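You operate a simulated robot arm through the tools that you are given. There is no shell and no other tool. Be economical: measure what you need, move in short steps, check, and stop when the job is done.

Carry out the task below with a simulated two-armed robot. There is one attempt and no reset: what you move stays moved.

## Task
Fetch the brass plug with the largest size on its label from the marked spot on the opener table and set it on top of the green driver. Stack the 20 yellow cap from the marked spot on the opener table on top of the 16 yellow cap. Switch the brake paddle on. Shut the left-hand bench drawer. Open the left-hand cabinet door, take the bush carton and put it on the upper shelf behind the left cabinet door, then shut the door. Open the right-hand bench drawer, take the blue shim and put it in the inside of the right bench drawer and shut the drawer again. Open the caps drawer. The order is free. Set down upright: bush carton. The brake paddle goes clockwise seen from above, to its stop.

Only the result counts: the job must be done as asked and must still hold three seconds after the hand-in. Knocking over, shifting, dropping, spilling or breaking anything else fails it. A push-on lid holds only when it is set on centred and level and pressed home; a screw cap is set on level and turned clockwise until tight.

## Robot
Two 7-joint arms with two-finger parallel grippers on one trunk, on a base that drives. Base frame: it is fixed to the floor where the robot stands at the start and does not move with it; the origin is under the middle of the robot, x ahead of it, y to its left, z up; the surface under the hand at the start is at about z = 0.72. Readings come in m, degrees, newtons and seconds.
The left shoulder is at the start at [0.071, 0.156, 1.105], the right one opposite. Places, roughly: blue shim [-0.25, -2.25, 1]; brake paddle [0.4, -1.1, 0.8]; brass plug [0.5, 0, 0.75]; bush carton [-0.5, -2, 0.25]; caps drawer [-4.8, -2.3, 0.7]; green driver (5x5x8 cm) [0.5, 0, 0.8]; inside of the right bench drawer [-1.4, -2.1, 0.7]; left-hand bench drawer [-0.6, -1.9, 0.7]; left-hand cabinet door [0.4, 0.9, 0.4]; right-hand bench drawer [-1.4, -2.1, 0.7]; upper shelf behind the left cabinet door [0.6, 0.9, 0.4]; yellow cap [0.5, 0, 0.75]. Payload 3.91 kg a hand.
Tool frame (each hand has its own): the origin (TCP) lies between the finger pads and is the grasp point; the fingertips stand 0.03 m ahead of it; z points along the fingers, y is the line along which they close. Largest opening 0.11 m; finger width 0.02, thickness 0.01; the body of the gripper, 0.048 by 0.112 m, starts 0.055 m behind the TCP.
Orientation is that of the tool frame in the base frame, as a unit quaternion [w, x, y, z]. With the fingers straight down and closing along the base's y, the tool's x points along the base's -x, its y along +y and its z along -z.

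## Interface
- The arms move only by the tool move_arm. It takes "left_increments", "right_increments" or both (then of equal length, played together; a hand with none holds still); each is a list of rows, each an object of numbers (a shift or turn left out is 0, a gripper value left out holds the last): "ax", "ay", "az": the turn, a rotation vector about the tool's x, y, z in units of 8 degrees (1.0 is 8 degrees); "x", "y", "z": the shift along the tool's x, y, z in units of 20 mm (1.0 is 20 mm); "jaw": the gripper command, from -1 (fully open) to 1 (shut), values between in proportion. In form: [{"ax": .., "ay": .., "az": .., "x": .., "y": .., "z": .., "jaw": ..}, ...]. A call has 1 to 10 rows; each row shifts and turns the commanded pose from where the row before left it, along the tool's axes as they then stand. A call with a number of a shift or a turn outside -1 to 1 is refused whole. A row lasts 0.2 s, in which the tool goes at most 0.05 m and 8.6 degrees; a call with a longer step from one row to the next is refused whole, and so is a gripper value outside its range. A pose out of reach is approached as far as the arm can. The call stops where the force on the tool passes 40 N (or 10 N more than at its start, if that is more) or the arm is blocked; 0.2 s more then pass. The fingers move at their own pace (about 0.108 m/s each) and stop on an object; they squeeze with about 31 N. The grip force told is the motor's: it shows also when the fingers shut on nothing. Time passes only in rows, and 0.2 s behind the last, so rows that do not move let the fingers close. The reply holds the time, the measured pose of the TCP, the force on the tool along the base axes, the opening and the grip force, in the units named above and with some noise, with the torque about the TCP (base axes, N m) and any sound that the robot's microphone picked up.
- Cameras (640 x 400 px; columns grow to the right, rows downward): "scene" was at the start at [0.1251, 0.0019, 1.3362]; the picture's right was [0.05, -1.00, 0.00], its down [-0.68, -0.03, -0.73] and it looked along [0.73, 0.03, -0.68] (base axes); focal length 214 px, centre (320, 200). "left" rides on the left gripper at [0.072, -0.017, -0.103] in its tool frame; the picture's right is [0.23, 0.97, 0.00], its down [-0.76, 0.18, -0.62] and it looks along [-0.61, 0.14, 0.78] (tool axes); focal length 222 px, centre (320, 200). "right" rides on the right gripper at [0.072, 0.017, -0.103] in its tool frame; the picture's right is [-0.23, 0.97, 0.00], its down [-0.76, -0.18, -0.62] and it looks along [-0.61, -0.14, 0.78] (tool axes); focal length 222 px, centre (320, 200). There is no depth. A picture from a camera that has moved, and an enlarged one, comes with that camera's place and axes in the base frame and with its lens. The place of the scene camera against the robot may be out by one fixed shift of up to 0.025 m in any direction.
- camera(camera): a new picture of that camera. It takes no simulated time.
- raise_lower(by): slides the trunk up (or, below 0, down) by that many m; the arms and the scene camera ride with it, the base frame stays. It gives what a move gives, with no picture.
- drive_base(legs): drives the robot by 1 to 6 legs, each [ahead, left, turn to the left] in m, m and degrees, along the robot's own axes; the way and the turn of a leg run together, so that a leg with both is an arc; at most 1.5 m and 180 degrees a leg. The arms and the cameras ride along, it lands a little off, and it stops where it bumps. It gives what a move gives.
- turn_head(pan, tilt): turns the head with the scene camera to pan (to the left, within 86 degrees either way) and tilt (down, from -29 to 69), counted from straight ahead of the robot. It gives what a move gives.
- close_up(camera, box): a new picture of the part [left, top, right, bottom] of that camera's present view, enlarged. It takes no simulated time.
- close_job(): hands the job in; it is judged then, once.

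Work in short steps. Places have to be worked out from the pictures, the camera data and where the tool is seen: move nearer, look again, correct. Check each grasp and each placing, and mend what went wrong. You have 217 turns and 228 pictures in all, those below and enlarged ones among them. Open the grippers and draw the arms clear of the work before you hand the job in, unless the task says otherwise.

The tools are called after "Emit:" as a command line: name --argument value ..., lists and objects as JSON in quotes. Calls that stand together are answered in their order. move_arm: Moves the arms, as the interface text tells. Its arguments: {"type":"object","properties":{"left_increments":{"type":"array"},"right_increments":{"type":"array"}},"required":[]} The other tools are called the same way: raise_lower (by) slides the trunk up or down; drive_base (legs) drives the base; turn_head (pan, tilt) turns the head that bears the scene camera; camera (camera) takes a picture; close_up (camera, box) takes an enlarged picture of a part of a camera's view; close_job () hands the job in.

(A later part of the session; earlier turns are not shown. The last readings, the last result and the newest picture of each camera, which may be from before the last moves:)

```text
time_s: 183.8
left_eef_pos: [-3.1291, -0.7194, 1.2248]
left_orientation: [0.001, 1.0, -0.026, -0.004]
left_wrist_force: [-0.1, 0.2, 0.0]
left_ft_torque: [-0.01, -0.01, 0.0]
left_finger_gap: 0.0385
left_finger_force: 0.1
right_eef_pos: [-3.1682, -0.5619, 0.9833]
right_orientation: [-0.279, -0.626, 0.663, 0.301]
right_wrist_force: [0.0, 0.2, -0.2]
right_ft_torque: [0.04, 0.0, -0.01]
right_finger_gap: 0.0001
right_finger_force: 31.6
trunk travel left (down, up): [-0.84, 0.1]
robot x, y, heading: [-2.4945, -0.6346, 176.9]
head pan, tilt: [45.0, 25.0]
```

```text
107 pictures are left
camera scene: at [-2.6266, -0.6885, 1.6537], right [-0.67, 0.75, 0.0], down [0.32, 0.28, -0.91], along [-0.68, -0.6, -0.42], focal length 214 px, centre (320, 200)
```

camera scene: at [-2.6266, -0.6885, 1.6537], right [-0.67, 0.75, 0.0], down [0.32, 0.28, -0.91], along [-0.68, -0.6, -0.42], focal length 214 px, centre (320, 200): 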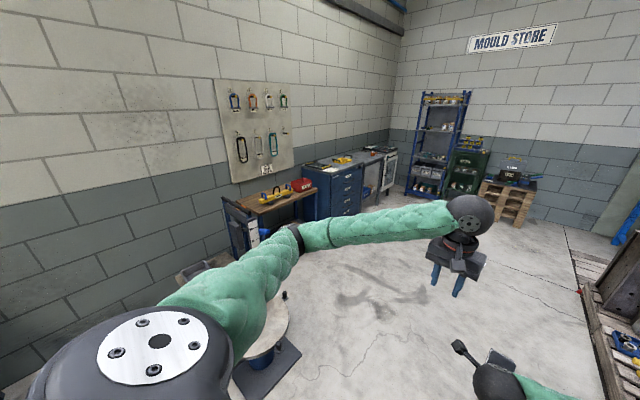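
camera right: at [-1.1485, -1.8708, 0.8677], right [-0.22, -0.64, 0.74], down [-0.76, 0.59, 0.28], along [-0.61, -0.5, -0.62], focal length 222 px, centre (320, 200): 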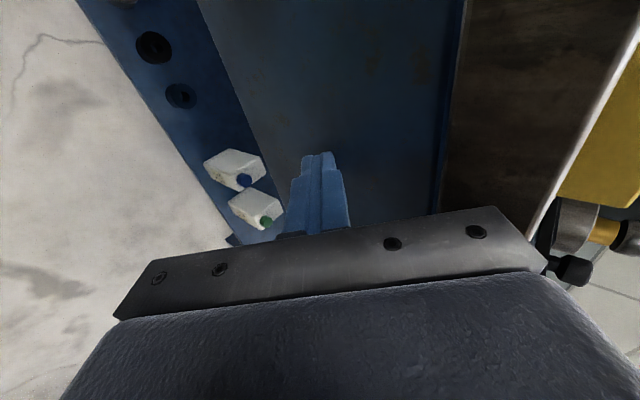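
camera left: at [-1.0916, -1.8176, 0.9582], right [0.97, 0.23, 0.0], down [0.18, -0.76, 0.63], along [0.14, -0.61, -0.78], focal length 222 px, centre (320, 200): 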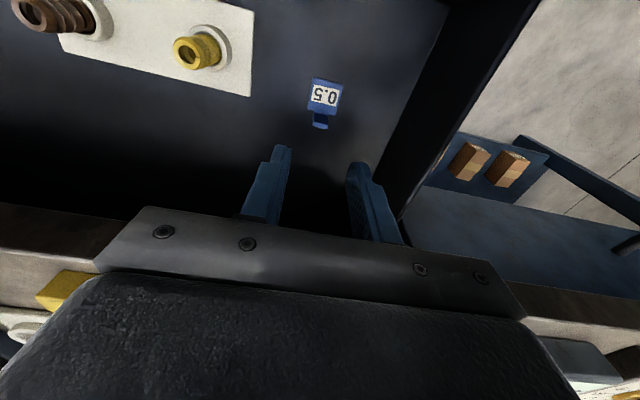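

Something blocked the base. I look to the right and down.

Emit:
turn_head --pan -45 --tilt 45

Emit:
camera --camera "scene"

Emit:
turn_head --pan 0 --tilt 65

Emit:
camera --camera "scene"

```text
time_s: 185.4
left_eef_pos: [-3.1299, -0.7198, 1.2248]
left_orientation: [0.001, 1.0, -0.026, -0.003]
left_wrist_force: [-0.7, 0.0, 0.2]
left_ft_torque: [-0.02, -0.01, 0.01]
left_finger_gap: 0.0387
left_finger_force: 0.1
right_eef_pos: [-3.1682, -0.5629, 0.9824]
right_orientation: [-0.28, -0.627, 0.663, 0.3]
right_wrist_force: [-0.5, 0.1, 0.4]
right_ft_torque: [-0.03, -0.01, 0.0]
right_finger_gap: 0.0
right_finger_force: 31.2
trunk travel left (down, up): [-0.84, 0.1]
robot x, y, heading: [-2.4981, -0.6326, 176.5]
head pan, tilt: [-45.0, 45.0]
```

```text
106 pictures are left
camera scene: at [-2.612, -0.5664, 1.623], right [0.75, 0.67, 0.0], down [0.47, -0.53, -0.7], along [-0.47, 0.52, -0.71], focal length 214 px, centre (320, 200)
```

scene: 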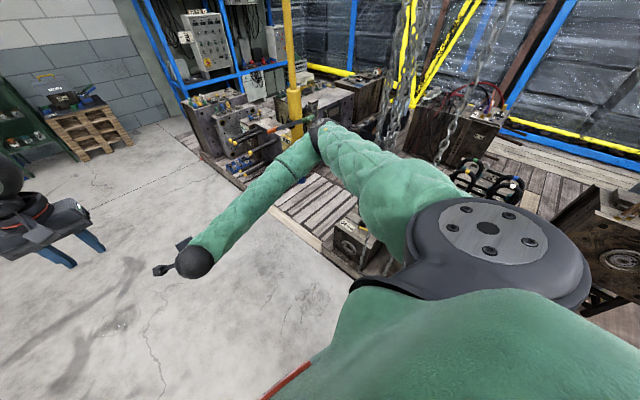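

```text
time_s: 186.5
left_eef_pos: [-3.1289, -0.7186, 1.2242]
left_orientation: [0.001, 1.0, -0.026, -0.003]
left_wrist_force: [0.9, 0.3, 1.0]
left_ft_torque: [-0.02, -0.03, -0.03]
left_finger_gap: 0.0385
left_finger_force: 0.0
right_eef_pos: [-3.168, -0.5619, 0.9824]
right_orientation: [-0.28, -0.626, 0.663, 0.3]
right_wrist_force: [0.0, 0.3, 0.0]
right_ft_torque: [0.0, -0.04, 0.0]
right_finger_gap: 0.0
right_finger_force: 31.3
trunk travel left (down, up): [-0.84, 0.1]
robot x, y, heading: [-2.501, -0.6349, 176.7]
head pan, tilt: [0.0, 65.0]
```

```text
105 pictures are left
camera scene: at [-2.6183, -0.6235, 1.5982], right [0.06, 1.0, 0.0], down [0.91, -0.05, -0.42], along [-0.42, 0.02, -0.91], focal length 214 px, centre (320, 200)
```

scene: 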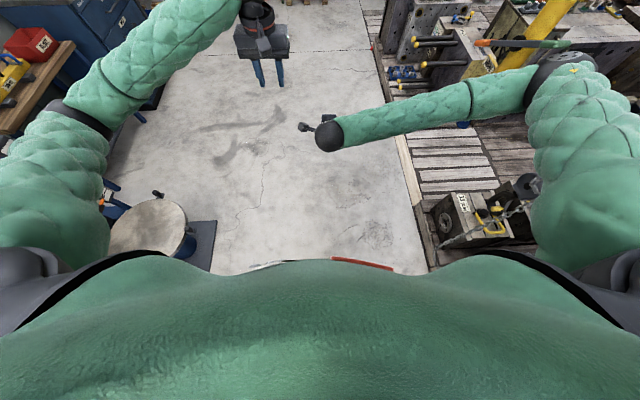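

The right elbow likely met the die pallets. I back off, turn left to face the wall and strafe along the aisle, so the elbows stay clear.

Emit:
drive_base --legs '[[-0.25, 0, 0], [0, 0, 93.3]]'

Emit:
drive_base --legs '[[0, -1.2, 0], [0, -0.9, 0]]'

Emit:
turn_head --pan -10 --tilt 25

Emit:
camera --camera "scene"

```text
time_s: 192.3
left_eef_pos: [-2.1358, -1.2746, 1.2249]
left_orientation: [0.002, 0.707, 0.707, -0.003]
left_wrist_force: [-0.1, -0.2, 0.2]
left_ft_torque: [0.01, 0.01, -0.01]
left_finger_gap: 0.0388
left_finger_force: 0.1
right_eef_pos: [-2.2891, -1.3228, 0.9867]
right_orientation: [0.413, 0.911, -0.002, -0.006]
right_wrist_force: [1.0, 0.1, 0.2]
right_ft_torque: [-0.01, -0.04, 0.01]
right_finger_gap: 0.0
right_finger_force: 31.6
trunk travel left (down, up): [-0.84, 0.1]
robot x, y, heading: [-2.2587, -0.6508, -90.1]
head pan, tilt: [0.0, 65.0]
```

```text
time_s: 203.0
left_eef_pos: [-4.3133, -1.254, 1.2244]
left_orientation: [0.003, 0.712, 0.703, -0.003]
left_wrist_force: [-0.1, -0.5, -0.7]
left_ft_torque: [-0.02, 0.0, 0.0]
left_finger_gap: 0.0385
left_finger_force: 0.1
right_eef_pos: [-4.4677, -1.3004, 0.9865]
right_orientation: [0.413, 0.911, -0.008, -0.009]
right_wrist_force: [0.6, -0.6, 1.1]
right_ft_torque: [0.03, -0.02, 0.0]
right_finger_gap: 0.0
right_finger_force: 31.3
trunk travel left (down, up): [-0.84, 0.1]
robot x, y, heading: [-4.4275, -0.6279, -91.2]
head pan, tilt: [0.0, 65.0]
```

```text
time_s: 204.1
left_eef_pos: [-4.312, -1.2544, 1.2256]
left_orientation: [0.002, 0.712, 0.702, -0.003]
left_wrist_force: [-0.3, -0.6, -0.3]
left_ft_torque: [-0.03, 0.01, -0.01]
left_finger_gap: 0.0388
left_finger_force: 0.1
right_eef_pos: [-4.4673, -1.3011, 0.9853]
right_orientation: [0.413, 0.911, -0.007, -0.008]
right_wrist_force: [-0.6, -0.4, 0.3]
right_ft_torque: [0.02, -0.01, 0.01]
right_finger_gap: 0.0001
right_finger_force: 31.7
trunk travel left (down, up): [-0.84, 0.1]
robot x, y, heading: [-4.4239, -0.6305, -91.1]
head pan, tilt: [-10.0, 25.0]
```

```text
104 pictures are left
camera scene: at [-4.4533, -0.771, 1.654], right [-0.98, 0.19, 0.0], down [0.08, 0.42, -0.91], along [-0.17, -0.89, -0.42], focal length 214 px, centre (320, 200)
```

scene: 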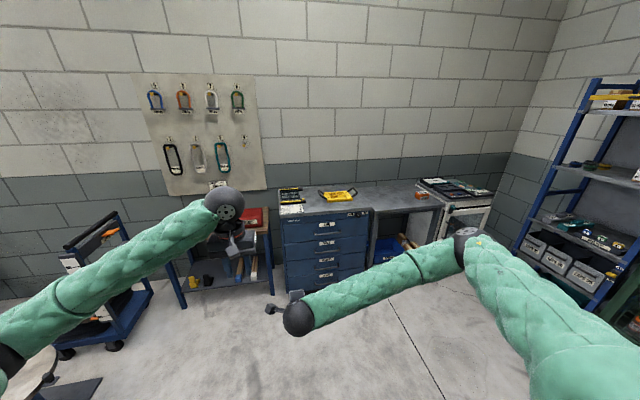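

Emit:
close_up --camera "scene" --box '[260, 190, 400, 300]'

```text
3.64 times, centred on (330, 245) of scene
camera zoom: at [-4.4533, -0.771, 1.654], right [-0.98, 0.19, 0.0], down [0.08, 0.42, -0.91], along [-0.17, -0.89, -0.42], focal length 780 px, centre (284, 36)
```

zoom: 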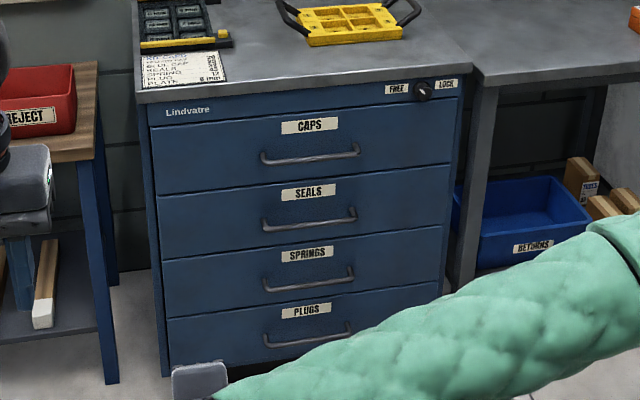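

The CAPS drawer is the top one, and there is a FREE/LOCK knob above it. I zoom in on the knob.

Emit:
close_up --camera "scene" --box '[335, 200, 375, 225]'

```text
16.00 times, centred on (355, 212) of scene
camera zoom: at [-4.4533, -0.771, 1.654], right [-0.98, 0.19, 0.0], down [0.08, 0.42, -0.91], along [-0.17, -0.89, -0.42], focal length 3432 px, centre (-240, 0)
```

zoom: 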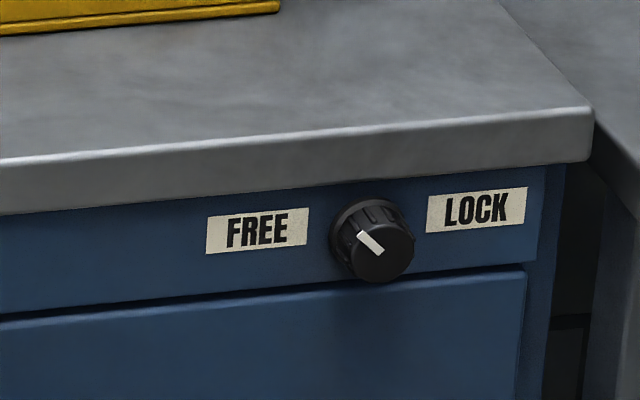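

The pointer is at FREE, good. I drive closer to the chest, squaring up.

Emit:
drive_base --legs '[[0.52, -0.15, 1.1]]'

Emit:
turn_head --pan 0 --tilt 45

Emit:
camera --camera "scene"

Emit:
camera --camera "right"

```text
time_s: 207.2
left_eef_pos: [-4.4702, -1.7761, 1.2252]
left_orientation: [0.001, 0.71, 0.704, -0.003]
left_wrist_force: [-0.2, -0.4, -0.4]
left_ft_torque: [0.0, -0.03, -0.02]
left_finger_gap: 0.0385
left_finger_force: 0.1
right_eef_pos: [-4.6257, -1.8223, 0.9854]
right_orientation: [0.413, 0.911, -0.005, -0.007]
right_wrist_force: [0.2, -0.2, -0.5]
right_ft_torque: [0.01, -0.02, -0.03]
right_finger_gap: 0.0002
right_finger_force: 31.0
trunk travel left (down, up): [-0.84, 0.1]
robot x, y, heading: [-4.587, -1.1456, -90.9]
head pan, tilt: [-10.0, 25.0]
```

```text
time_s: 208.1
left_eef_pos: [-4.4709, -1.7762, 1.2251]
left_orientation: [0.001, 0.71, 0.704, -0.004]
left_wrist_force: [-0.4, -0.2, 1.1]
left_ft_torque: [-0.02, -0.02, -0.02]
left_finger_gap: 0.0383
left_finger_force: 0.0
right_eef_pos: [-4.6243, -1.8219, 0.9858]
right_orientation: [0.413, 0.911, -0.006, -0.008]
right_wrist_force: [-0.2, -0.5, 0.4]
right_ft_torque: [-0.02, 0.01, -0.01]
right_finger_gap: 0.0001
right_finger_force: 31.1
trunk travel left (down, up): [-0.84, 0.1]
robot x, y, heading: [-4.5848, -1.1466, -90.8]
head pan, tilt: [0.0, 45.0]
```

```text
101 pictures are left
camera scene: at [-4.5975, -1.2835, 1.6235], right [-1.0, 0.01, 0.0], down [0.01, 0.71, -0.71], along [-0.01, -0.71, -0.71], focal length 214 px, centre (320, 200)
```

scene: 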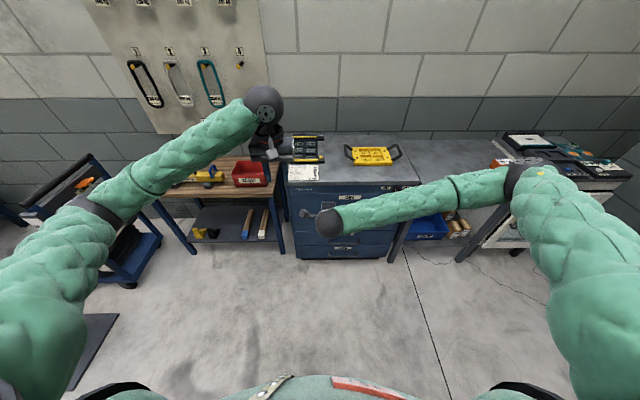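

```text
100 pictures are left
camera right: at [-4.5497, -1.7567, 1.0656], right [-0.23, -0.64, 0.73], down [-0.75, 0.6, 0.28], along [-0.62, -0.49, -0.62], focal length 222 px, centre (320, 200)
```

right: 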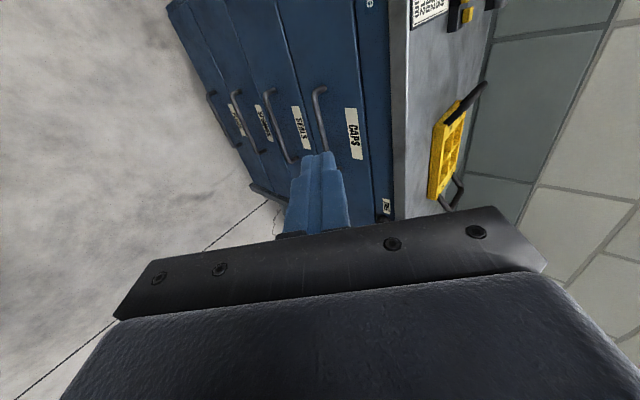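

The CAPS handle is near [-4.735, -2.10, 0.73]. I lower the trunk 0.2 m and drive 15 cm ahead and 11 cm right.

Emit:
raise_lower --by -0.2

Emit:
drive_base --legs '[[0.15, -0.11, 0.9]]'

Emit:
move_arm --right_increments '[{"jaw": 0.4}, {}]'

Emit:
camera --camera "right"

Emit:
camera --camera "scene"

```text
time_s: 210.2
left_eef_pos: [-4.4702, -1.7761, 1.0249]
left_orientation: [0.002, 0.709, 0.705, -0.004]
left_wrist_force: [0.5, -0.6, -0.4]
left_ft_torque: [-0.03, 0.0, -0.02]
left_finger_gap: 0.0384
left_finger_force: 0.1
right_eef_pos: [-4.6247, -1.8237, 0.7864]
right_orientation: [0.413, 0.911, -0.005, -0.007]
right_wrist_force: [0.2, 0.5, 0.1]
right_ft_torque: [-0.02, -0.04, -0.02]
right_finger_gap: 0.0001
right_finger_force: 30.7
trunk travel left (down, up): [-0.64, 0.3]
robot x, y, heading: [-4.5847, -1.1484, -90.5]
head pan, tilt: [0.0, 45.0]
```

```text
time_s: 211.8
left_eef_pos: [-4.5726, -1.9259, 1.0241]
left_orientation: [0.002, 0.704, 0.71, -0.001]
left_wrist_force: [-0.1, -0.8, -0.4]
left_ft_torque: [0.01, -0.04, 0.0]
left_finger_gap: 0.0382
left_finger_force: 0.1
right_eef_pos: [-4.7263, -1.9748, 0.7846]
right_orientation: [0.412, 0.911, 0.001, -0.003]
right_wrist_force: [0.2, -0.7, -0.5]
right_ft_torque: [-0.01, -0.02, -0.02]
right_finger_gap: 0.0001
right_finger_force: 30.4
trunk travel left (down, up): [-0.64, 0.3]
robot x, y, heading: [-4.6946, -1.3017, -89.8]
head pan, tilt: [0.0, 45.0]
```

```text
time_s: 212.4
left_eef_pos: [-4.5723, -1.9256, 1.025]
left_orientation: [0.002, 0.704, 0.71, -0.003]
left_wrist_force: [0.4, -0.3, 0.3]
left_ft_torque: [-0.01, -0.03, 0.0]
left_finger_gap: 0.0384
left_finger_force: 0.1
right_eef_pos: [-4.7255, -1.9757, 0.7859]
right_orientation: [0.413, 0.911, 0.002, -0.003]
right_wrist_force: [0.4, 0.3, -0.2]
right_ft_torque: [-0.04, -0.02, -0.02]
right_finger_gap: 0.0329
right_finger_force: 0.0
trunk travel left (down, up): [-0.64, 0.3]
robot x, y, heading: [-4.6981, -1.3024, -89.8]
head pan, tilt: [0.0, 45.0]
```

```text
99 pictures are left
camera right: at [-4.6514, -1.9084, 0.8653], right [-0.22, -0.64, 0.73], down [-0.76, 0.59, 0.28], along [-0.61, -0.49, -0.62], focal length 222 px, centre (320, 200)
```

right: 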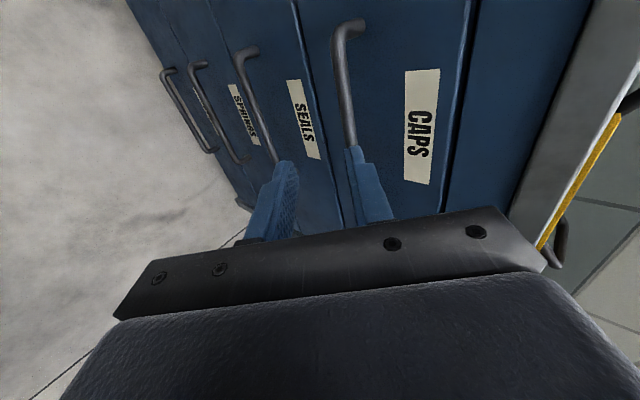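

```text
98 pictures are left
camera scene: at [-4.7066, -1.4359, 1.4234], right [-1.0, 0.0, 0.0], down [0.0, 0.71, -0.71], along [0.0, -0.71, -0.71], focal length 214 px, centre (320, 200)
```

scene: 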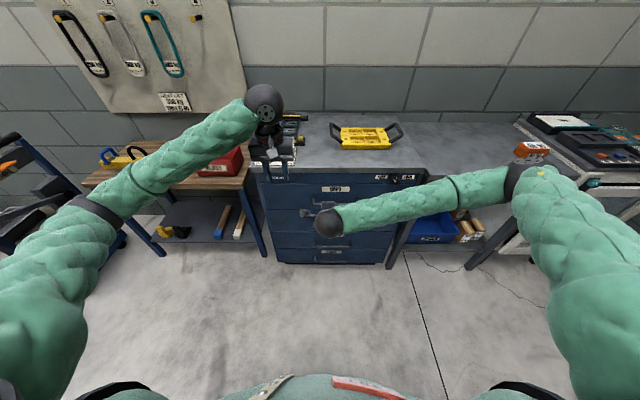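

From label and handle sightings, the bar is at about y -2.086, z 0.726. I go to 4 cm short of it and check.

Emit:
move_arm --right_increments '[{"y": 0.46, "z": 0.75, "jaw": 0.5}, {"y": 0.46, "z": 0.75}, {"y": 0.46, "z": 0.75}, {"z": 0.75}, {}]'

Emit:
camera --camera "right"

Emit:
close_up --camera "scene" --box '[260, 160, 400, 260]'

```text
time_s: 213.6
left_eef_pos: [-4.5717, -1.9252, 1.026]
left_orientation: [0.002, 0.704, 0.71, -0.002]
left_wrist_force: [0.9, 0.3, 1.0]
left_ft_torque: [0.01, -0.03, -0.02]
left_finger_gap: 0.0386
left_finger_force: 0.0
right_eef_pos: [-4.7265, -2.039, 0.7676]
right_orientation: [0.413, 0.911, 0.002, -0.004]
right_wrist_force: [0.3, -0.3, 0.0]
right_ft_torque: [-0.05, -0.01, -0.01]
right_finger_gap: 0.0275
right_finger_force: 0.1
trunk travel left (down, up): [-0.64, 0.3]
robot x, y, heading: [-4.6971, -1.303, -89.8]
head pan, tilt: [0.0, 45.0]
```

```text
97 pictures are left
camera right: at [-4.6509, -1.9728, 0.8477], right [-0.22, -0.64, 0.73], down [-0.76, 0.59, 0.28], along [-0.61, -0.5, -0.62], focal length 222 px, centre (320, 200)
```

right: 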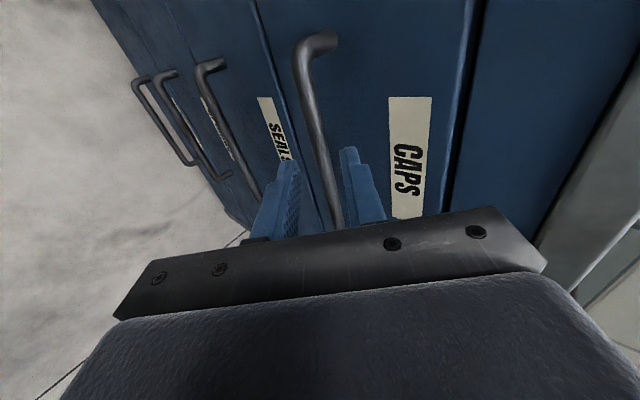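

```text
4.00 times, centred on (330, 210) of scene
camera zoom: at [-4.7067, -1.4355, 1.4235], right [-1.0, 0.0, 0.0], down [0.0, 0.71, -0.71], along [0.0, -0.71, -0.71], focal length 858 px, centre (280, 160)
```

zoom: 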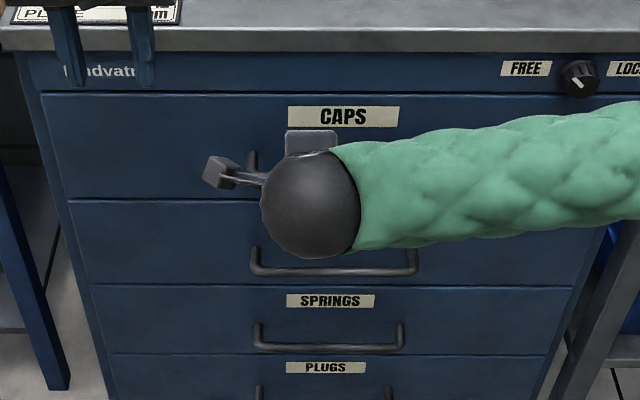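

The bar lies centred between the fingers. I advance 40 mm along the axis and close.

Emit:
move_arm --right_increments '[{"z": 0.5}, {"z": 0.5}, {"z": 0.5}, {"z": 0.5}, {}, {"jaw": 1}, {}, {}]'

Emit:
camera --camera "right"

```text
time_s: 215.4
left_eef_pos: [-4.5714, -1.9246, 1.0248]
left_orientation: [0.001, 0.704, 0.71, -0.003]
left_wrist_force: [-0.2, -0.1, 0.2]
left_ft_torque: [0.01, 0.0, 0.0]
left_finger_gap: 0.0383
left_finger_force: 0.0
right_eef_pos: [-4.7263, -2.0691, 0.7421]
right_orientation: [0.414, 0.91, 0.002, -0.004]
right_wrist_force: [0.4, -0.3, 0.9]
right_ft_torque: [-0.01, -0.2, -0.15]
right_finger_gap: 0.0125
right_finger_force: 45.2
trunk travel left (down, up): [-0.64, 0.3]
robot x, y, heading: [-4.6991, -1.3046, -89.6]
head pan, tilt: [0.0, 45.0]
```

```text
95 pictures are left
camera right: at [-4.6513, -2.0009, 0.8212], right [-0.22, -0.64, 0.73], down [-0.76, 0.59, 0.28], along [-0.61, -0.5, -0.62], focal length 222 px, centre (320, 200)
```

right: 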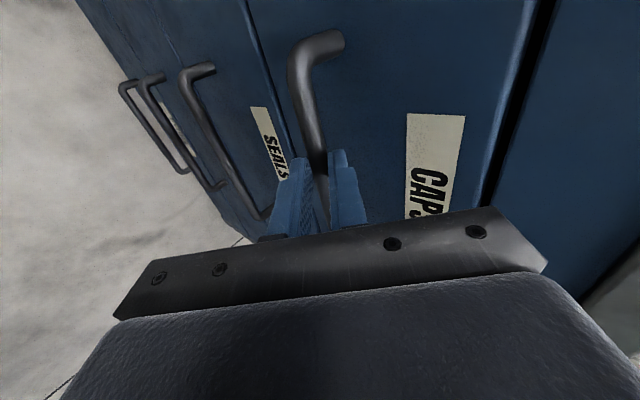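

Gripped. I pull 8 cm with the arm, then back the base.

Emit:
move_arm --right_increments '[{"z": -0.3, "y": -0.26}, {"z": -0.6, "y": -0.53}, {"z": -0.6, "y": -0.53}, {"z": -0.6, "y": -0.53}, {"z": -0.6, "y": -0.53}, {}]'

Emit:
drive_base --legs '[[-0.2, 0, 0]]'

Emit:
camera --camera "scene"

```text
time_s: 216.8
left_eef_pos: [-4.5718, -1.9258, 1.026]
left_orientation: [0.001, 0.704, 0.71, -0.003]
left_wrist_force: [-0.6, -0.6, -0.1]
left_ft_torque: [0.02, -0.02, -0.02]
left_finger_gap: 0.0387
left_finger_force: 0.1
right_eef_pos: [-4.7245, -1.9955, 0.7424]
right_orientation: [0.413, 0.911, 0.002, -0.004]
right_wrist_force: [-6.1, 1.7, 6.1]
right_ft_torque: [-0.12, -0.03, -0.13]
right_finger_gap: 0.0121
right_finger_force: 45.1
trunk travel left (down, up): [-0.64, 0.3]
robot x, y, heading: [-4.7021, -1.3008, -89.8]
head pan, tilt: [0.0, 45.0]
```

```text
time_s: 218.4
left_eef_pos: [-4.5732, -1.7237, 1.0252]
left_orientation: [0.003, 0.704, 0.71, -0.004]
left_wrist_force: [0.4, 0.1, 0.4]
left_ft_torque: [-0.05, 0.0, -0.01]
left_finger_gap: 0.0385
left_finger_force: 0.0
right_eef_pos: [-4.7252, -1.7936, 0.7429]
right_orientation: [0.413, 0.911, 0.003, -0.004]
right_wrist_force: [0.2, -0.2, 0.7]
right_ft_torque: [0.0, 0.0, -0.02]
right_finger_gap: 0.0
right_finger_force: 37.7
trunk travel left (down, up): [-0.64, 0.3]
robot x, y, heading: [-4.6964, -1.1011, -89.5]
head pan, tilt: [0.0, 45.0]
```

```text
94 pictures are left
camera scene: at [-4.7072, -1.2336, 1.4236], right [-1.0, 0.0, 0.0], down [0.0, 0.71, -0.71], along [0.0, -0.71, -0.71], focal length 214 px, centre (320, 200)
```

scene: 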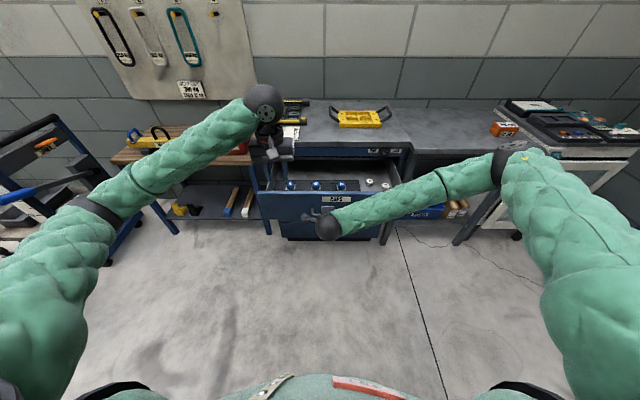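

The grip slipped off at the end; the drawer is open. I check how far.

Emit:
close_up --camera "scene" --box '[240, 120, 440, 250]'

Emit:
camera --camera "right"

```text
3.08 times, centred on (340, 185) of scene
camera zoom: at [-4.7072, -1.2336, 1.4236], right [-1.0, 0.0, 0.0], down [0.0, 0.71, -0.71], along [0.0, -0.71, -0.71], focal length 660 px, centre (258, 246)
```

zoom: 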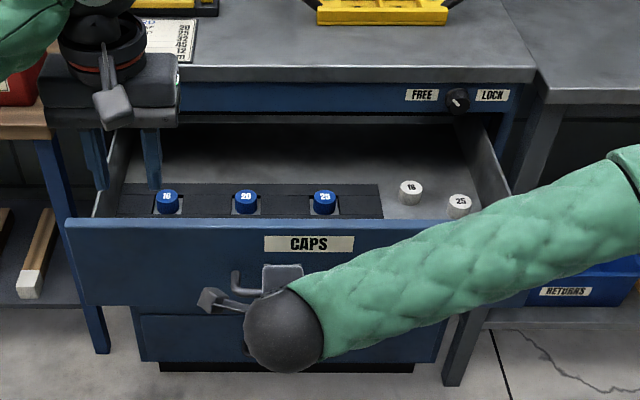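

```text
92 pictures are left
camera right: at [-4.6515, -1.7272, 0.8217], right [-0.22, -0.64, 0.73], down [-0.76, 0.58, 0.28], along [-0.61, -0.5, -0.62], focal length 222 px, centre (320, 200)
```

right: 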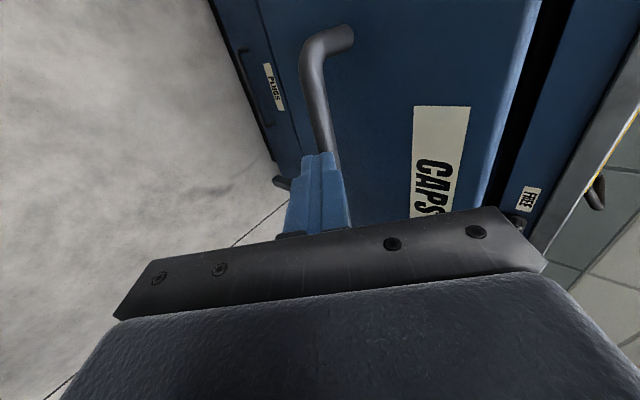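

The bar is just ahead of the closed fingers. I regrip and pull a bit more to see whether it is at its stop.

Emit:
move_arm --right_increments '[{"z": -0.5}, {"z": -0.5, "jaw": 0.45}, {}, {"z": 0.8}, {"z": 0.8}, {"z": 0.8}, {"z": 0.4}, {"jaw": 1}, {}, {}]'

Emit:
move_arm --right_increments '[{"z": -0.3, "y": -0.26}, {"z": -0.3, "y": -0.26}, {"z": -0.3, "y": -0.26}, {"z": -0.3, "y": -0.26}, {}]'

Emit:
camera --camera "right"

```text
time_s: 220.8
left_eef_pos: [-4.5724, -1.7247, 1.0248]
left_orientation: [0.003, 0.704, 0.71, -0.003]
left_wrist_force: [0.9, -0.7, 0.7]
left_ft_torque: [0.03, 0.0, 0.02]
left_finger_gap: 0.0385
left_finger_force: 0.0
right_eef_pos: [-4.7249, -1.8261, 0.7208]
right_orientation: [0.416, 0.909, 0.002, -0.003]
right_wrist_force: [-2.8, -0.2, 20.0]
right_ft_torque: [-0.16, 0.01, -0.06]
right_finger_gap: 0.0135
right_finger_force: 45.3
trunk travel left (down, up): [-0.64, 0.3]
robot x, y, heading: [-4.6992, -1.1026, -89.8]
head pan, tilt: [0.0, 45.0]
stopped in row 10 (right hand): the force on the tool passed its limit at 41 N (the readings are from after the stop); the commanded pose is now the measured one
```

```text
time_s: 221.9
left_eef_pos: [-4.5725, -1.7236, 1.0262]
left_orientation: [0.002, 0.704, 0.71, -0.004]
left_wrist_force: [-0.2, -0.3, -0.3]
left_ft_torque: [0.02, 0.01, -0.03]
left_finger_gap: 0.0385
left_finger_force: 0.0
right_eef_pos: [-4.7264, -1.7935, 0.7224]
right_orientation: [0.416, 0.91, 0.003, -0.003]
right_wrist_force: [-2.7, -1.4, 31.8]
right_ft_torque: [-0.07, 0.17, -0.54]
right_finger_gap: 0.0136
right_finger_force: 45.1
trunk travel left (down, up): [-0.64, 0.3]
robot x, y, heading: [-4.6957, -1.1003, -89.9]
head pan, tilt: [0.0, 45.0]
```

```text
91 pictures are left
camera right: at [-4.6517, -1.7247, 0.8009], right [-0.22, -0.64, 0.74], down [-0.76, 0.59, 0.28], along [-0.61, -0.5, -0.61], focal length 222 px, centre (320, 200)
```

right: 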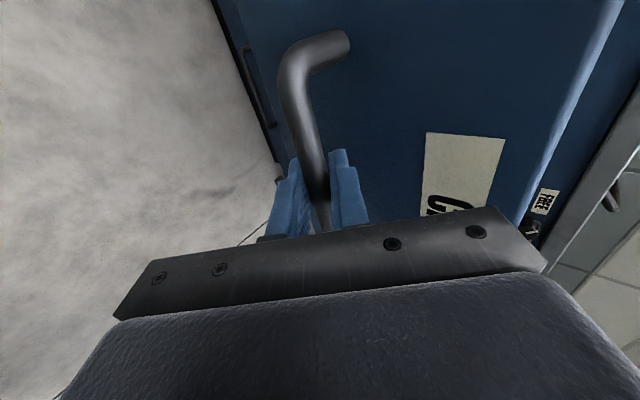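

It moved another 3 cm freely, so there is more travel. I relieve the vertical load and back the base slowly.

Emit:
move_arm --right_increments '[{"z": -0.12, "y": 0.14}, {}]'

Emit:
drive_base --legs '[[-0.06, 0, 0]]'

Emit:
camera --camera "right"

Emit:
close_up --camera "scene" --box '[240, 120, 440, 250]'

```text
time_s: 222.6
left_eef_pos: [-4.5708, -1.7255, 1.0245]
left_orientation: [0.001, 0.704, 0.71, -0.003]
left_wrist_force: [0.5, 0.4, -0.2]
left_ft_torque: [0.05, 0.01, 0.02]
left_finger_gap: 0.0383
left_finger_force: 0.0
right_eef_pos: [-4.7257, -1.791, 0.7226]
right_orientation: [0.414, 0.91, 0.003, -0.003]
right_wrist_force: [5.5, 1.7, 2.2]
right_ft_torque: [-0.03, -0.5, 0.05]
right_finger_gap: 0.0139
right_finger_force: 45.1
trunk travel left (down, up): [-0.64, 0.3]
robot x, y, heading: [-4.6984, -1.1034, -89.7]
head pan, tilt: [0.0, 45.0]
```

```text
time_s: 223.5
left_eef_pos: [-4.5717, -1.6869, 1.0245]
left_orientation: [0.003, 0.704, 0.71, -0.003]
left_wrist_force: [-0.3, 0.1, -0.5]
left_ft_torque: [0.0, -0.02, -0.02]
left_finger_gap: 0.0386
left_finger_force: 0.0
right_eef_pos: [-4.7267, -1.7608, 0.7259]
right_orientation: [0.418, 0.908, 0.0, -0.003]
right_wrist_force: [-3.5, 1.7, 6.9]
right_ft_torque: [0.12, 0.74, -0.47]
right_finger_gap: 0.0138
right_finger_force: 45.2
trunk travel left (down, up): [-0.64, 0.3]
robot x, y, heading: [-4.6971, -1.0664, -89.4]
head pan, tilt: [0.0, 45.0]
stopped in leg 1: the force on the tool passed its limit at 136 N (the readings are from after the stop); the commanded pose is now the measured one
```

```text
90 pictures are left
camera right: at [-4.6528, -1.6927, 0.8043], right [-0.22, -0.63, 0.74], down [-0.76, 0.59, 0.27], along [-0.61, -0.5, -0.61], focal length 222 px, centre (320, 200)
```

right: 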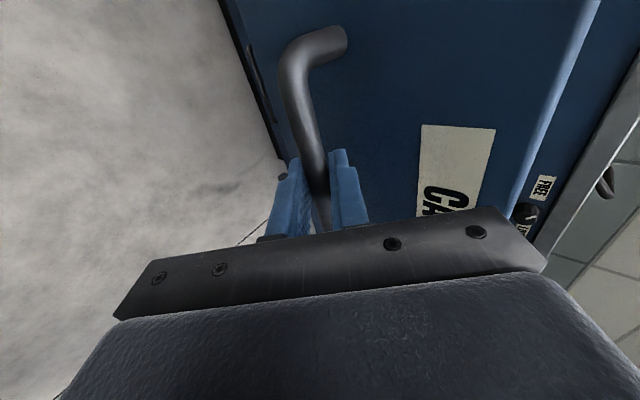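

```text
3.08 times, centred on (340, 185) of scene
camera zoom: at [-4.7076, -1.1975, 1.4234], right [-1.0, -0.01, 0.0], down [0.0, 0.71, -0.71], along [0.0, -0.71, -0.71], focal length 660 px, centre (258, 246)
```

zoom: 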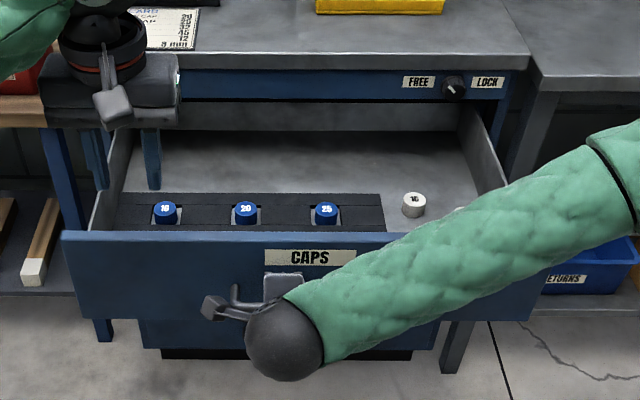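

Now a firm stop (136 N): fully open. I release and withdraw the right hand without touching the handle.

Emit:
move_arm --right_increments '[{"jaw": 0.4}, {"jaw": 0.2}, {}, {"z": -0.7}, {"z": -0.7}, {"z": -0.7}, {"z": -0.7}, {}]'

Emit:
drive_base --legs '[[-0.3, 0, 0]]'

Emit:
camera --camera "scene"

```text
time_s: 225.3
left_eef_pos: [-4.5723, -1.6876, 1.0244]
left_orientation: [0.002, 0.704, 0.71, -0.003]
left_wrist_force: [0.0, 0.2, 0.3]
left_ft_torque: [0.0, -0.04, -0.01]
left_finger_gap: 0.0387
left_finger_force: 0.1
right_eef_pos: [-4.7255, -1.7192, 0.7598]
right_orientation: [0.418, 0.909, 0.001, -0.002]
right_wrist_force: [-0.2, 0.0, -0.5]
right_ft_torque: [0.01, -0.04, -0.02]
right_finger_gap: 0.044
right_finger_force: 0.0
trunk travel left (down, up): [-0.64, 0.3]
robot x, y, heading: [-4.7012, -1.0633, -89.8]
head pan, tilt: [0.0, 45.0]
```

```text
time_s: 227.3
left_eef_pos: [-4.5761, -1.3841, 1.0267]
left_orientation: [0.002, 0.706, 0.708, -0.004]
left_wrist_force: [-0.5, 0.6, -0.7]
left_ft_torque: [0.0, -0.05, -0.03]
left_finger_gap: 0.0386
left_finger_force: 0.1
right_eef_pos: [-4.7302, -1.4154, 0.7609]
right_orientation: [0.418, 0.909, -0.002, -0.003]
right_wrist_force: [0.4, 0.2, -0.3]
right_ft_torque: [-0.02, 0.0, -0.03]
right_finger_gap: 0.0445
right_finger_force: 0.1
trunk travel left (down, up): [-0.64, 0.3]
robot x, y, heading: [-4.7021, -0.763, -89.8]
head pan, tilt: [0.0, 45.0]
```

```text
88 pictures are left
camera scene: at [-4.7093, -0.8943, 1.4236], right [-1.0, 0.0, 0.0], down [0.0, 0.71, -0.71], along [0.0, -0.71, -0.71], focal length 214 px, centre (320, 200)
```

scene: 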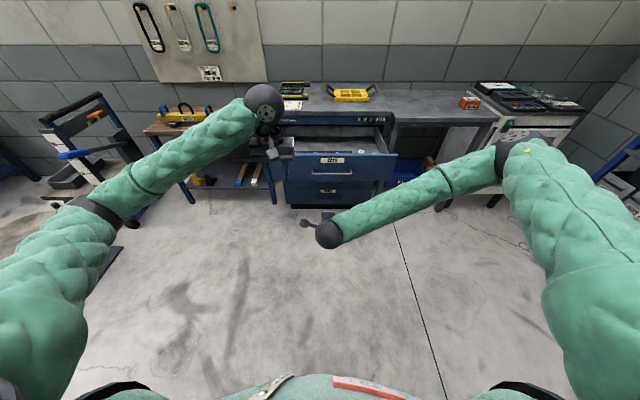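

The caps drawer stands open. I raise the trunk, un-roll the right gripper (for gripping the carton sideways) and drive back toward the bench.

Emit:
raise_lower --by 0.25

Emit:
move_arm --right_increments '[{"az": -1, "jaw": -1}, {"az": -1}, {"az": -1}, {"az": -1}, {"az": -1}, {"az": -1}, {"az": -1}, {"az": -1}, {"az": -1}, {"az": -1}]'

Emit:
drive_base --legs '[[-0.11, 0, 0], [0, 1.2, 0], [0, 1.2, 0]]'

Emit:
move_arm --right_increments '[{"az": -1}, {"az": -0.25}]'

```text
time_s: 229.9
left_eef_pos: [-4.5759, -1.3851, 1.2761]
left_orientation: [0.002, 0.706, 0.708, -0.004]
left_wrist_force: [-0.1, 0.2, -0.1]
left_ft_torque: [-0.03, -0.02, 0.0]
left_finger_gap: 0.0387
left_finger_force: 0.0
right_eef_pos: [-4.7296, -1.4162, 1.0099]
right_orientation: [0.418, 0.908, -0.001, -0.004]
right_wrist_force: [1.5, -0.4, 0.4]
right_ft_torque: [0.01, 0.01, -0.01]
right_finger_gap: 0.0441
right_finger_force: 0.0
trunk travel left (down, up): [-0.89, 0.05]
robot x, y, heading: [-4.7022, -0.7616, -90.0]
head pan, tilt: [0.0, 45.0]
```

```text
time_s: 232.1
left_eef_pos: [-4.5756, -1.3862, 1.2746]
left_orientation: [0.002, 0.706, 0.709, -0.004]
left_wrist_force: [-0.1, -0.3, 0.5]
left_ft_torque: [-0.03, 0.0, -0.03]
left_finger_gap: 0.0385
left_finger_force: 0.0
right_eef_pos: [-4.7321, -1.4166, 1.0108]
right_orientation: [0.318, 0.696, 0.584, -0.272]
right_wrist_force: [-1.0, 0.3, -0.3]
right_ft_torque: [0.0, 0.0, 0.0]
right_finger_gap: 0.1098
right_finger_force: 0.0
trunk travel left (down, up): [-0.89, 0.05]
robot x, y, heading: [-4.7016, -0.7561, -89.9]
head pan, tilt: [0.0, 45.0]
```

```text
time_s: 244.7
left_eef_pos: [-2.1653, -1.2508, 1.2759]
left_orientation: [0.002, 0.706, 0.709, -0.004]
left_wrist_force: [0.3, 0.2, 0.0]
left_ft_torque: [0.0, 0.0, 0.04]
left_finger_gap: 0.0387
left_finger_force: 0.1
right_eef_pos: [-2.3214, -1.2807, 1.0104]
right_orientation: [0.317, 0.697, 0.583, -0.272]
right_wrist_force: [0.9, -0.1, -0.4]
right_ft_torque: [0.0, 0.03, 0.02]
right_finger_gap: 0.1098
right_finger_force: 0.0
trunk travel left (down, up): [-0.89, 0.05]
robot x, y, heading: [-2.2879, -0.6274, -89.9]
head pan, tilt: [0.0, 45.0]
```

```text
time_s: 245.3
left_eef_pos: [-2.1662, -1.2501, 1.2753]
left_orientation: [0.002, 0.706, 0.708, -0.004]
left_wrist_force: [0.0, -0.1, -0.8]
left_ft_torque: [0.0, 0.0, -0.04]
left_finger_gap: 0.0385
left_finger_force: 0.0
right_eef_pos: [-2.3211, -1.2813, 1.0107]
right_orientation: [0.293, 0.642, 0.643, -0.298]
right_wrist_force: [0.1, 0.1, -0.1]
right_ft_torque: [0.0, -0.05, 0.02]
right_finger_gap: 0.1099
right_finger_force: 0.0
trunk travel left (down, up): [-0.89, 0.05]
robot x, y, heading: [-2.2873, -0.6252, -89.9]
head pan, tilt: [0.0, 45.0]
```

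I continue to in front of the cartons (x about -0.45, y about -1.12).

Emit:
drive_base --legs '[[0.45, 0.5, 0], [0, 1.33, 0]]'

Emit:
turn_head --pan 0 --tilt 50

Emit:
camera --camera "scene"

```text
time_s: 255.1
left_eef_pos: [-0.365, -1.6764, 1.275]
left_orientation: [0.002, 0.706, 0.708, -0.003]
left_wrist_force: [-0.8, -0.6, -1.0]
left_ft_torque: [0.05, -0.02, 0.01]
left_finger_gap: 0.0385
left_finger_force: 0.0
right_eef_pos: [-0.5208, -1.7067, 1.0117]
right_orientation: [0.293, 0.644, 0.641, -0.299]
right_wrist_force: [0.0, -0.5, 0.4]
right_ft_torque: [0.0, 0.03, 0.02]
right_finger_gap: 0.11
right_finger_force: 0.2
trunk travel left (down, up): [-0.89, 0.05]
robot x, y, heading: [-0.49, -1.0479, -89.8]
head pan, tilt: [0.0, 45.0]
```

```text
time_s: 255.8
left_eef_pos: [-0.3641, -1.6757, 1.2754]
left_orientation: [0.002, 0.705, 0.709, -0.003]
left_wrist_force: [-0.6, 0.4, 0.1]
left_ft_torque: [-0.01, 0.01, 0.0]
left_finger_gap: 0.0385
left_finger_force: 0.0
right_eef_pos: [-0.5189, -1.7062, 1.0104]
right_orientation: [0.293, 0.643, 0.642, -0.298]
right_wrist_force: [0.5, -0.2, -0.6]
right_ft_torque: [0.02, -0.02, -0.01]
right_finger_gap: 0.11
right_finger_force: 0.1
trunk travel left (down, up): [-0.89, 0.05]
robot x, y, heading: [-0.4878, -1.0517, -90.1]
head pan, tilt: [0.0, 50.0]
```

```text
87 pictures are left
camera scene: at [-0.4967, -1.1815, 1.6666], right [-1.0, 0.0, 0.0], down [0.0, 0.77, -0.64], along [0.0, -0.64, -0.77], focal length 214 px, centre (320, 200)
```

scene: 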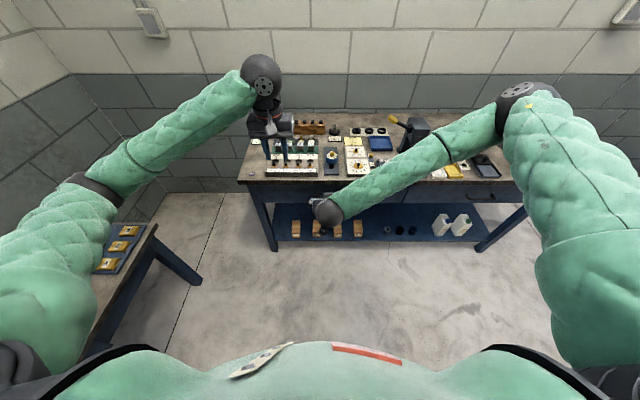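

I lower the trunk 0.5 m; the hands are clear of the bench front and the table corner.

Emit:
raise_lower --by -0.5

Emit:
camera --camera "right"

Emit:
camera --camera "scene"

```text
refused: -0.5 is not a number from -0.4 to 0.4
```

```text
86 pictures are left
camera right: at [-0.5007, -1.5805, 1.0224], right [0.97, -0.15, 0.17], down [-0.17, -0.02, 0.98], along [-0.15, -0.99, -0.05], focal length 222 px, centre (320, 200)
```

right: 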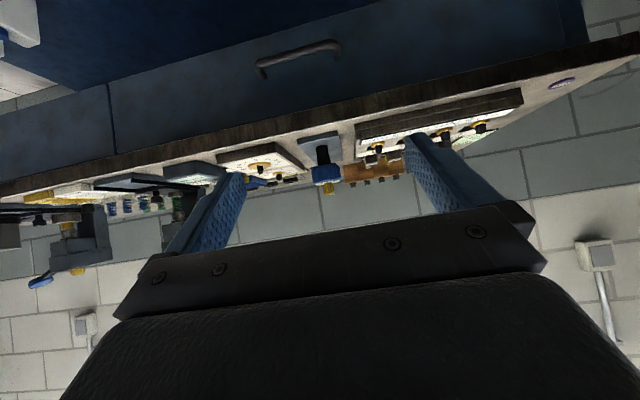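

```text
85 pictures are left
camera scene: at [-0.4967, -1.1815, 1.6666], right [-1.0, 0.0, 0.0], down [0.0, 0.77, -0.64], along [0.0, -0.64, -0.77], focal length 214 px, centre (320, 200)
```

scene: 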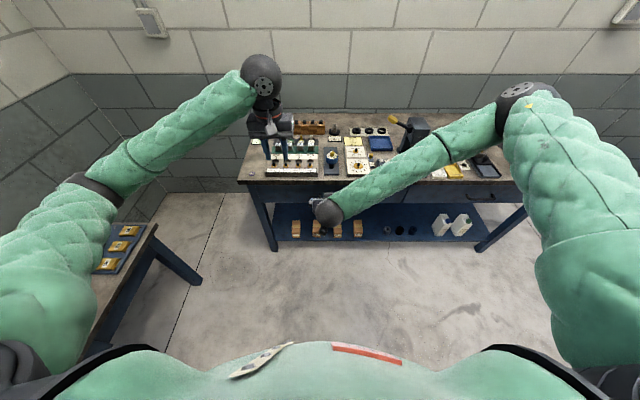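

The limit is 0.4 per call, so I lower in two parts.

Emit:
raise_lower --by -0.4

Emit:
raise_lower --by -0.15

Emit:
camera --camera "right"

Emit:
camera --camera "scene"

```text
time_s: 259.6
left_eef_pos: [-0.3655, -1.6749, 0.8756]
left_orientation: [0.002, 0.706, 0.708, -0.003]
left_wrist_force: [-1.4, 0.6, -0.4]
left_ft_torque: [0.0, 0.01, 0.01]
left_finger_gap: 0.0387
left_finger_force: 0.0
right_eef_pos: [-0.5192, -1.7068, 0.6114]
right_orientation: [0.293, 0.643, 0.641, -0.299]
right_wrist_force: [0.2, -0.2, 0.9]
right_ft_torque: [-0.05, 0.03, 0.01]
right_finger_gap: 0.1099
right_finger_force: 0.0
trunk travel left (down, up): [-0.49, 0.45]
robot x, y, heading: [-0.4869, -1.0497, -90.2]
head pan, tilt: [0.0, 50.0]
```

```text
time_s: 261.4
left_eef_pos: [-0.3648, -1.6767, 0.726]
left_orientation: [0.002, 0.706, 0.709, -0.003]
left_wrist_force: [0.3, 0.5, -0.4]
left_ft_torque: [0.01, 0.01, 0.01]
left_finger_gap: 0.0385
left_finger_force: 0.1
right_eef_pos: [-0.5215, -1.7074, 0.4613]
right_orientation: [0.293, 0.644, 0.641, -0.298]
right_wrist_force: [-0.6, -0.7, 0.5]
right_ft_torque: [-0.01, 0.01, 0.0]
right_finger_gap: 0.1101
right_finger_force: 0.1
trunk travel left (down, up): [-0.34, 0.6]
robot x, y, heading: [-0.4869, -1.0538, -90.0]
head pan, tilt: [0.0, 50.0]
```

```text
84 pictures are left
camera right: at [-0.5009, -1.5801, 0.4727], right [0.97, -0.15, 0.17], down [-0.17, -0.02, 0.98], along [-0.15, -0.99, -0.05], focal length 222 px, centre (320, 200)
```

right: 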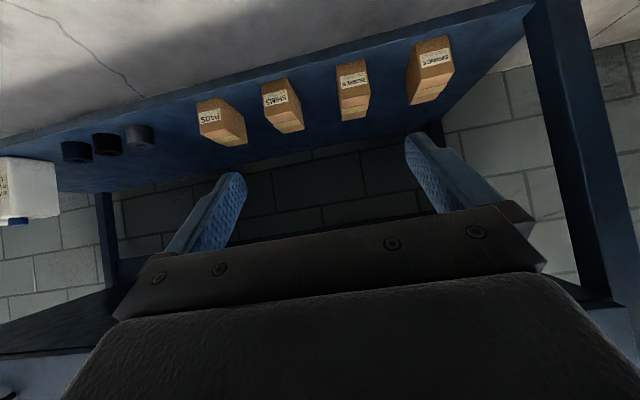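

```text
83 pictures are left
camera scene: at [-0.4971, -1.1809, 1.1167], right [-1.0, 0.0, 0.0], down [0.0, 0.77, -0.64], along [0.0, -0.64, -0.77], focal length 214 px, centre (320, 200)
```

scene: 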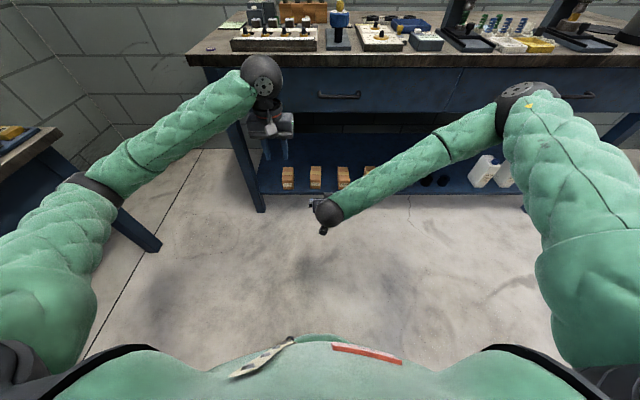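

The bush carton is at about [-0.467, -2.06], 6 cm wide and about 6–7 cm high on the shelf (z 0.20). I drive 18 cm ahead and move to a pre-grasp.

Emit:
drive_base --legs '[[0.18, 0, 0]]'

Emit:
move_arm --right_increments '[{"x": 0.33, "y": 0.3, "z": 0.91}, {"x": 0.33, "y": 0.3, "z": 0.91}, {"x": 0.33, "y": 0.3, "z": 0.91}, {"x": 0.33, "y": 0.3, "z": 0.91}, {"x": 0.33, "y": 0.3, "z": 0.91}, {"x": 0.33, "y": 0.3, "z": 0.91}, {"x": 0.33, "y": 0.3, "z": 0.91}, {"x": 0.33, "y": 0.3, "z": 0.91}, {"x": 0.33, "y": 0.3, "z": 0.91}, {}]'

Emit:
camera --camera "right"

Emit:
camera --camera "scene"

```text
time_s: 262.8
left_eef_pos: [-0.3642, -1.8502, 0.7243]
left_orientation: [0.001, 0.706, 0.709, -0.003]
left_wrist_force: [0.5, -0.7, -0.6]
left_ft_torque: [0.02, 0.03, -0.01]
left_finger_gap: 0.0386
left_finger_force: 0.0
right_eef_pos: [-0.52, -1.881, 0.461]
right_orientation: [0.293, 0.644, 0.641, -0.298]
right_wrist_force: [0.3, -0.4, 0.4]
right_ft_torque: [0.0, 0.01, 0.02]
right_finger_gap: 0.1102
right_finger_force: 0.1
trunk travel left (down, up): [-0.34, 0.6]
robot x, y, heading: [-0.4865, -1.2232, -89.7]
head pan, tilt: [0.0, 50.0]
```

```text
time_s: 265.0
left_eef_pos: [-0.363, -1.8497, 0.7247]
left_orientation: [0.002, 0.706, 0.708, -0.003]
left_wrist_force: [-0.4, -0.2, -0.1]
left_ft_torque: [-0.01, 0.01, 0.02]
left_finger_gap: 0.0385
left_finger_force: 0.0
right_eef_pos: [-0.4675, -1.9666, 0.3089]
right_orientation: [0.293, 0.644, 0.641, -0.298]
right_wrist_force: [0.7, 0.5, -0.1]
right_ft_torque: [-0.01, 0.04, -0.03]
right_finger_gap: 0.1098
right_finger_force: 0.1
trunk travel left (down, up): [-0.34, 0.6]
robot x, y, heading: [-0.4896, -1.2274, -89.9]
head pan, tilt: [0.0, 50.0]
```

```text
82 pictures are left
camera right: at [-0.4476, -1.8408, 0.3213], right [0.97, -0.15, 0.17], down [-0.17, -0.02, 0.98], along [-0.15, -0.99, -0.05], focal length 222 px, centre (320, 200)
```

right: 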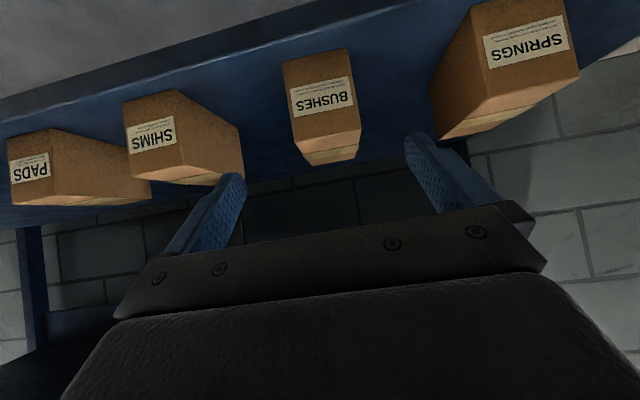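

```text
81 pictures are left
camera scene: at [-0.4971, -1.3556, 1.1166], right [-1.0, 0.0, 0.0], down [0.0, 0.77, -0.64], along [0.0, -0.64, -0.77], focal length 214 px, centre (320, 200)
```

scene: 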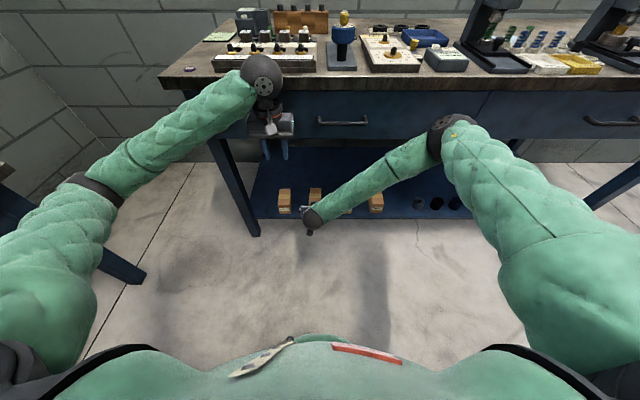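

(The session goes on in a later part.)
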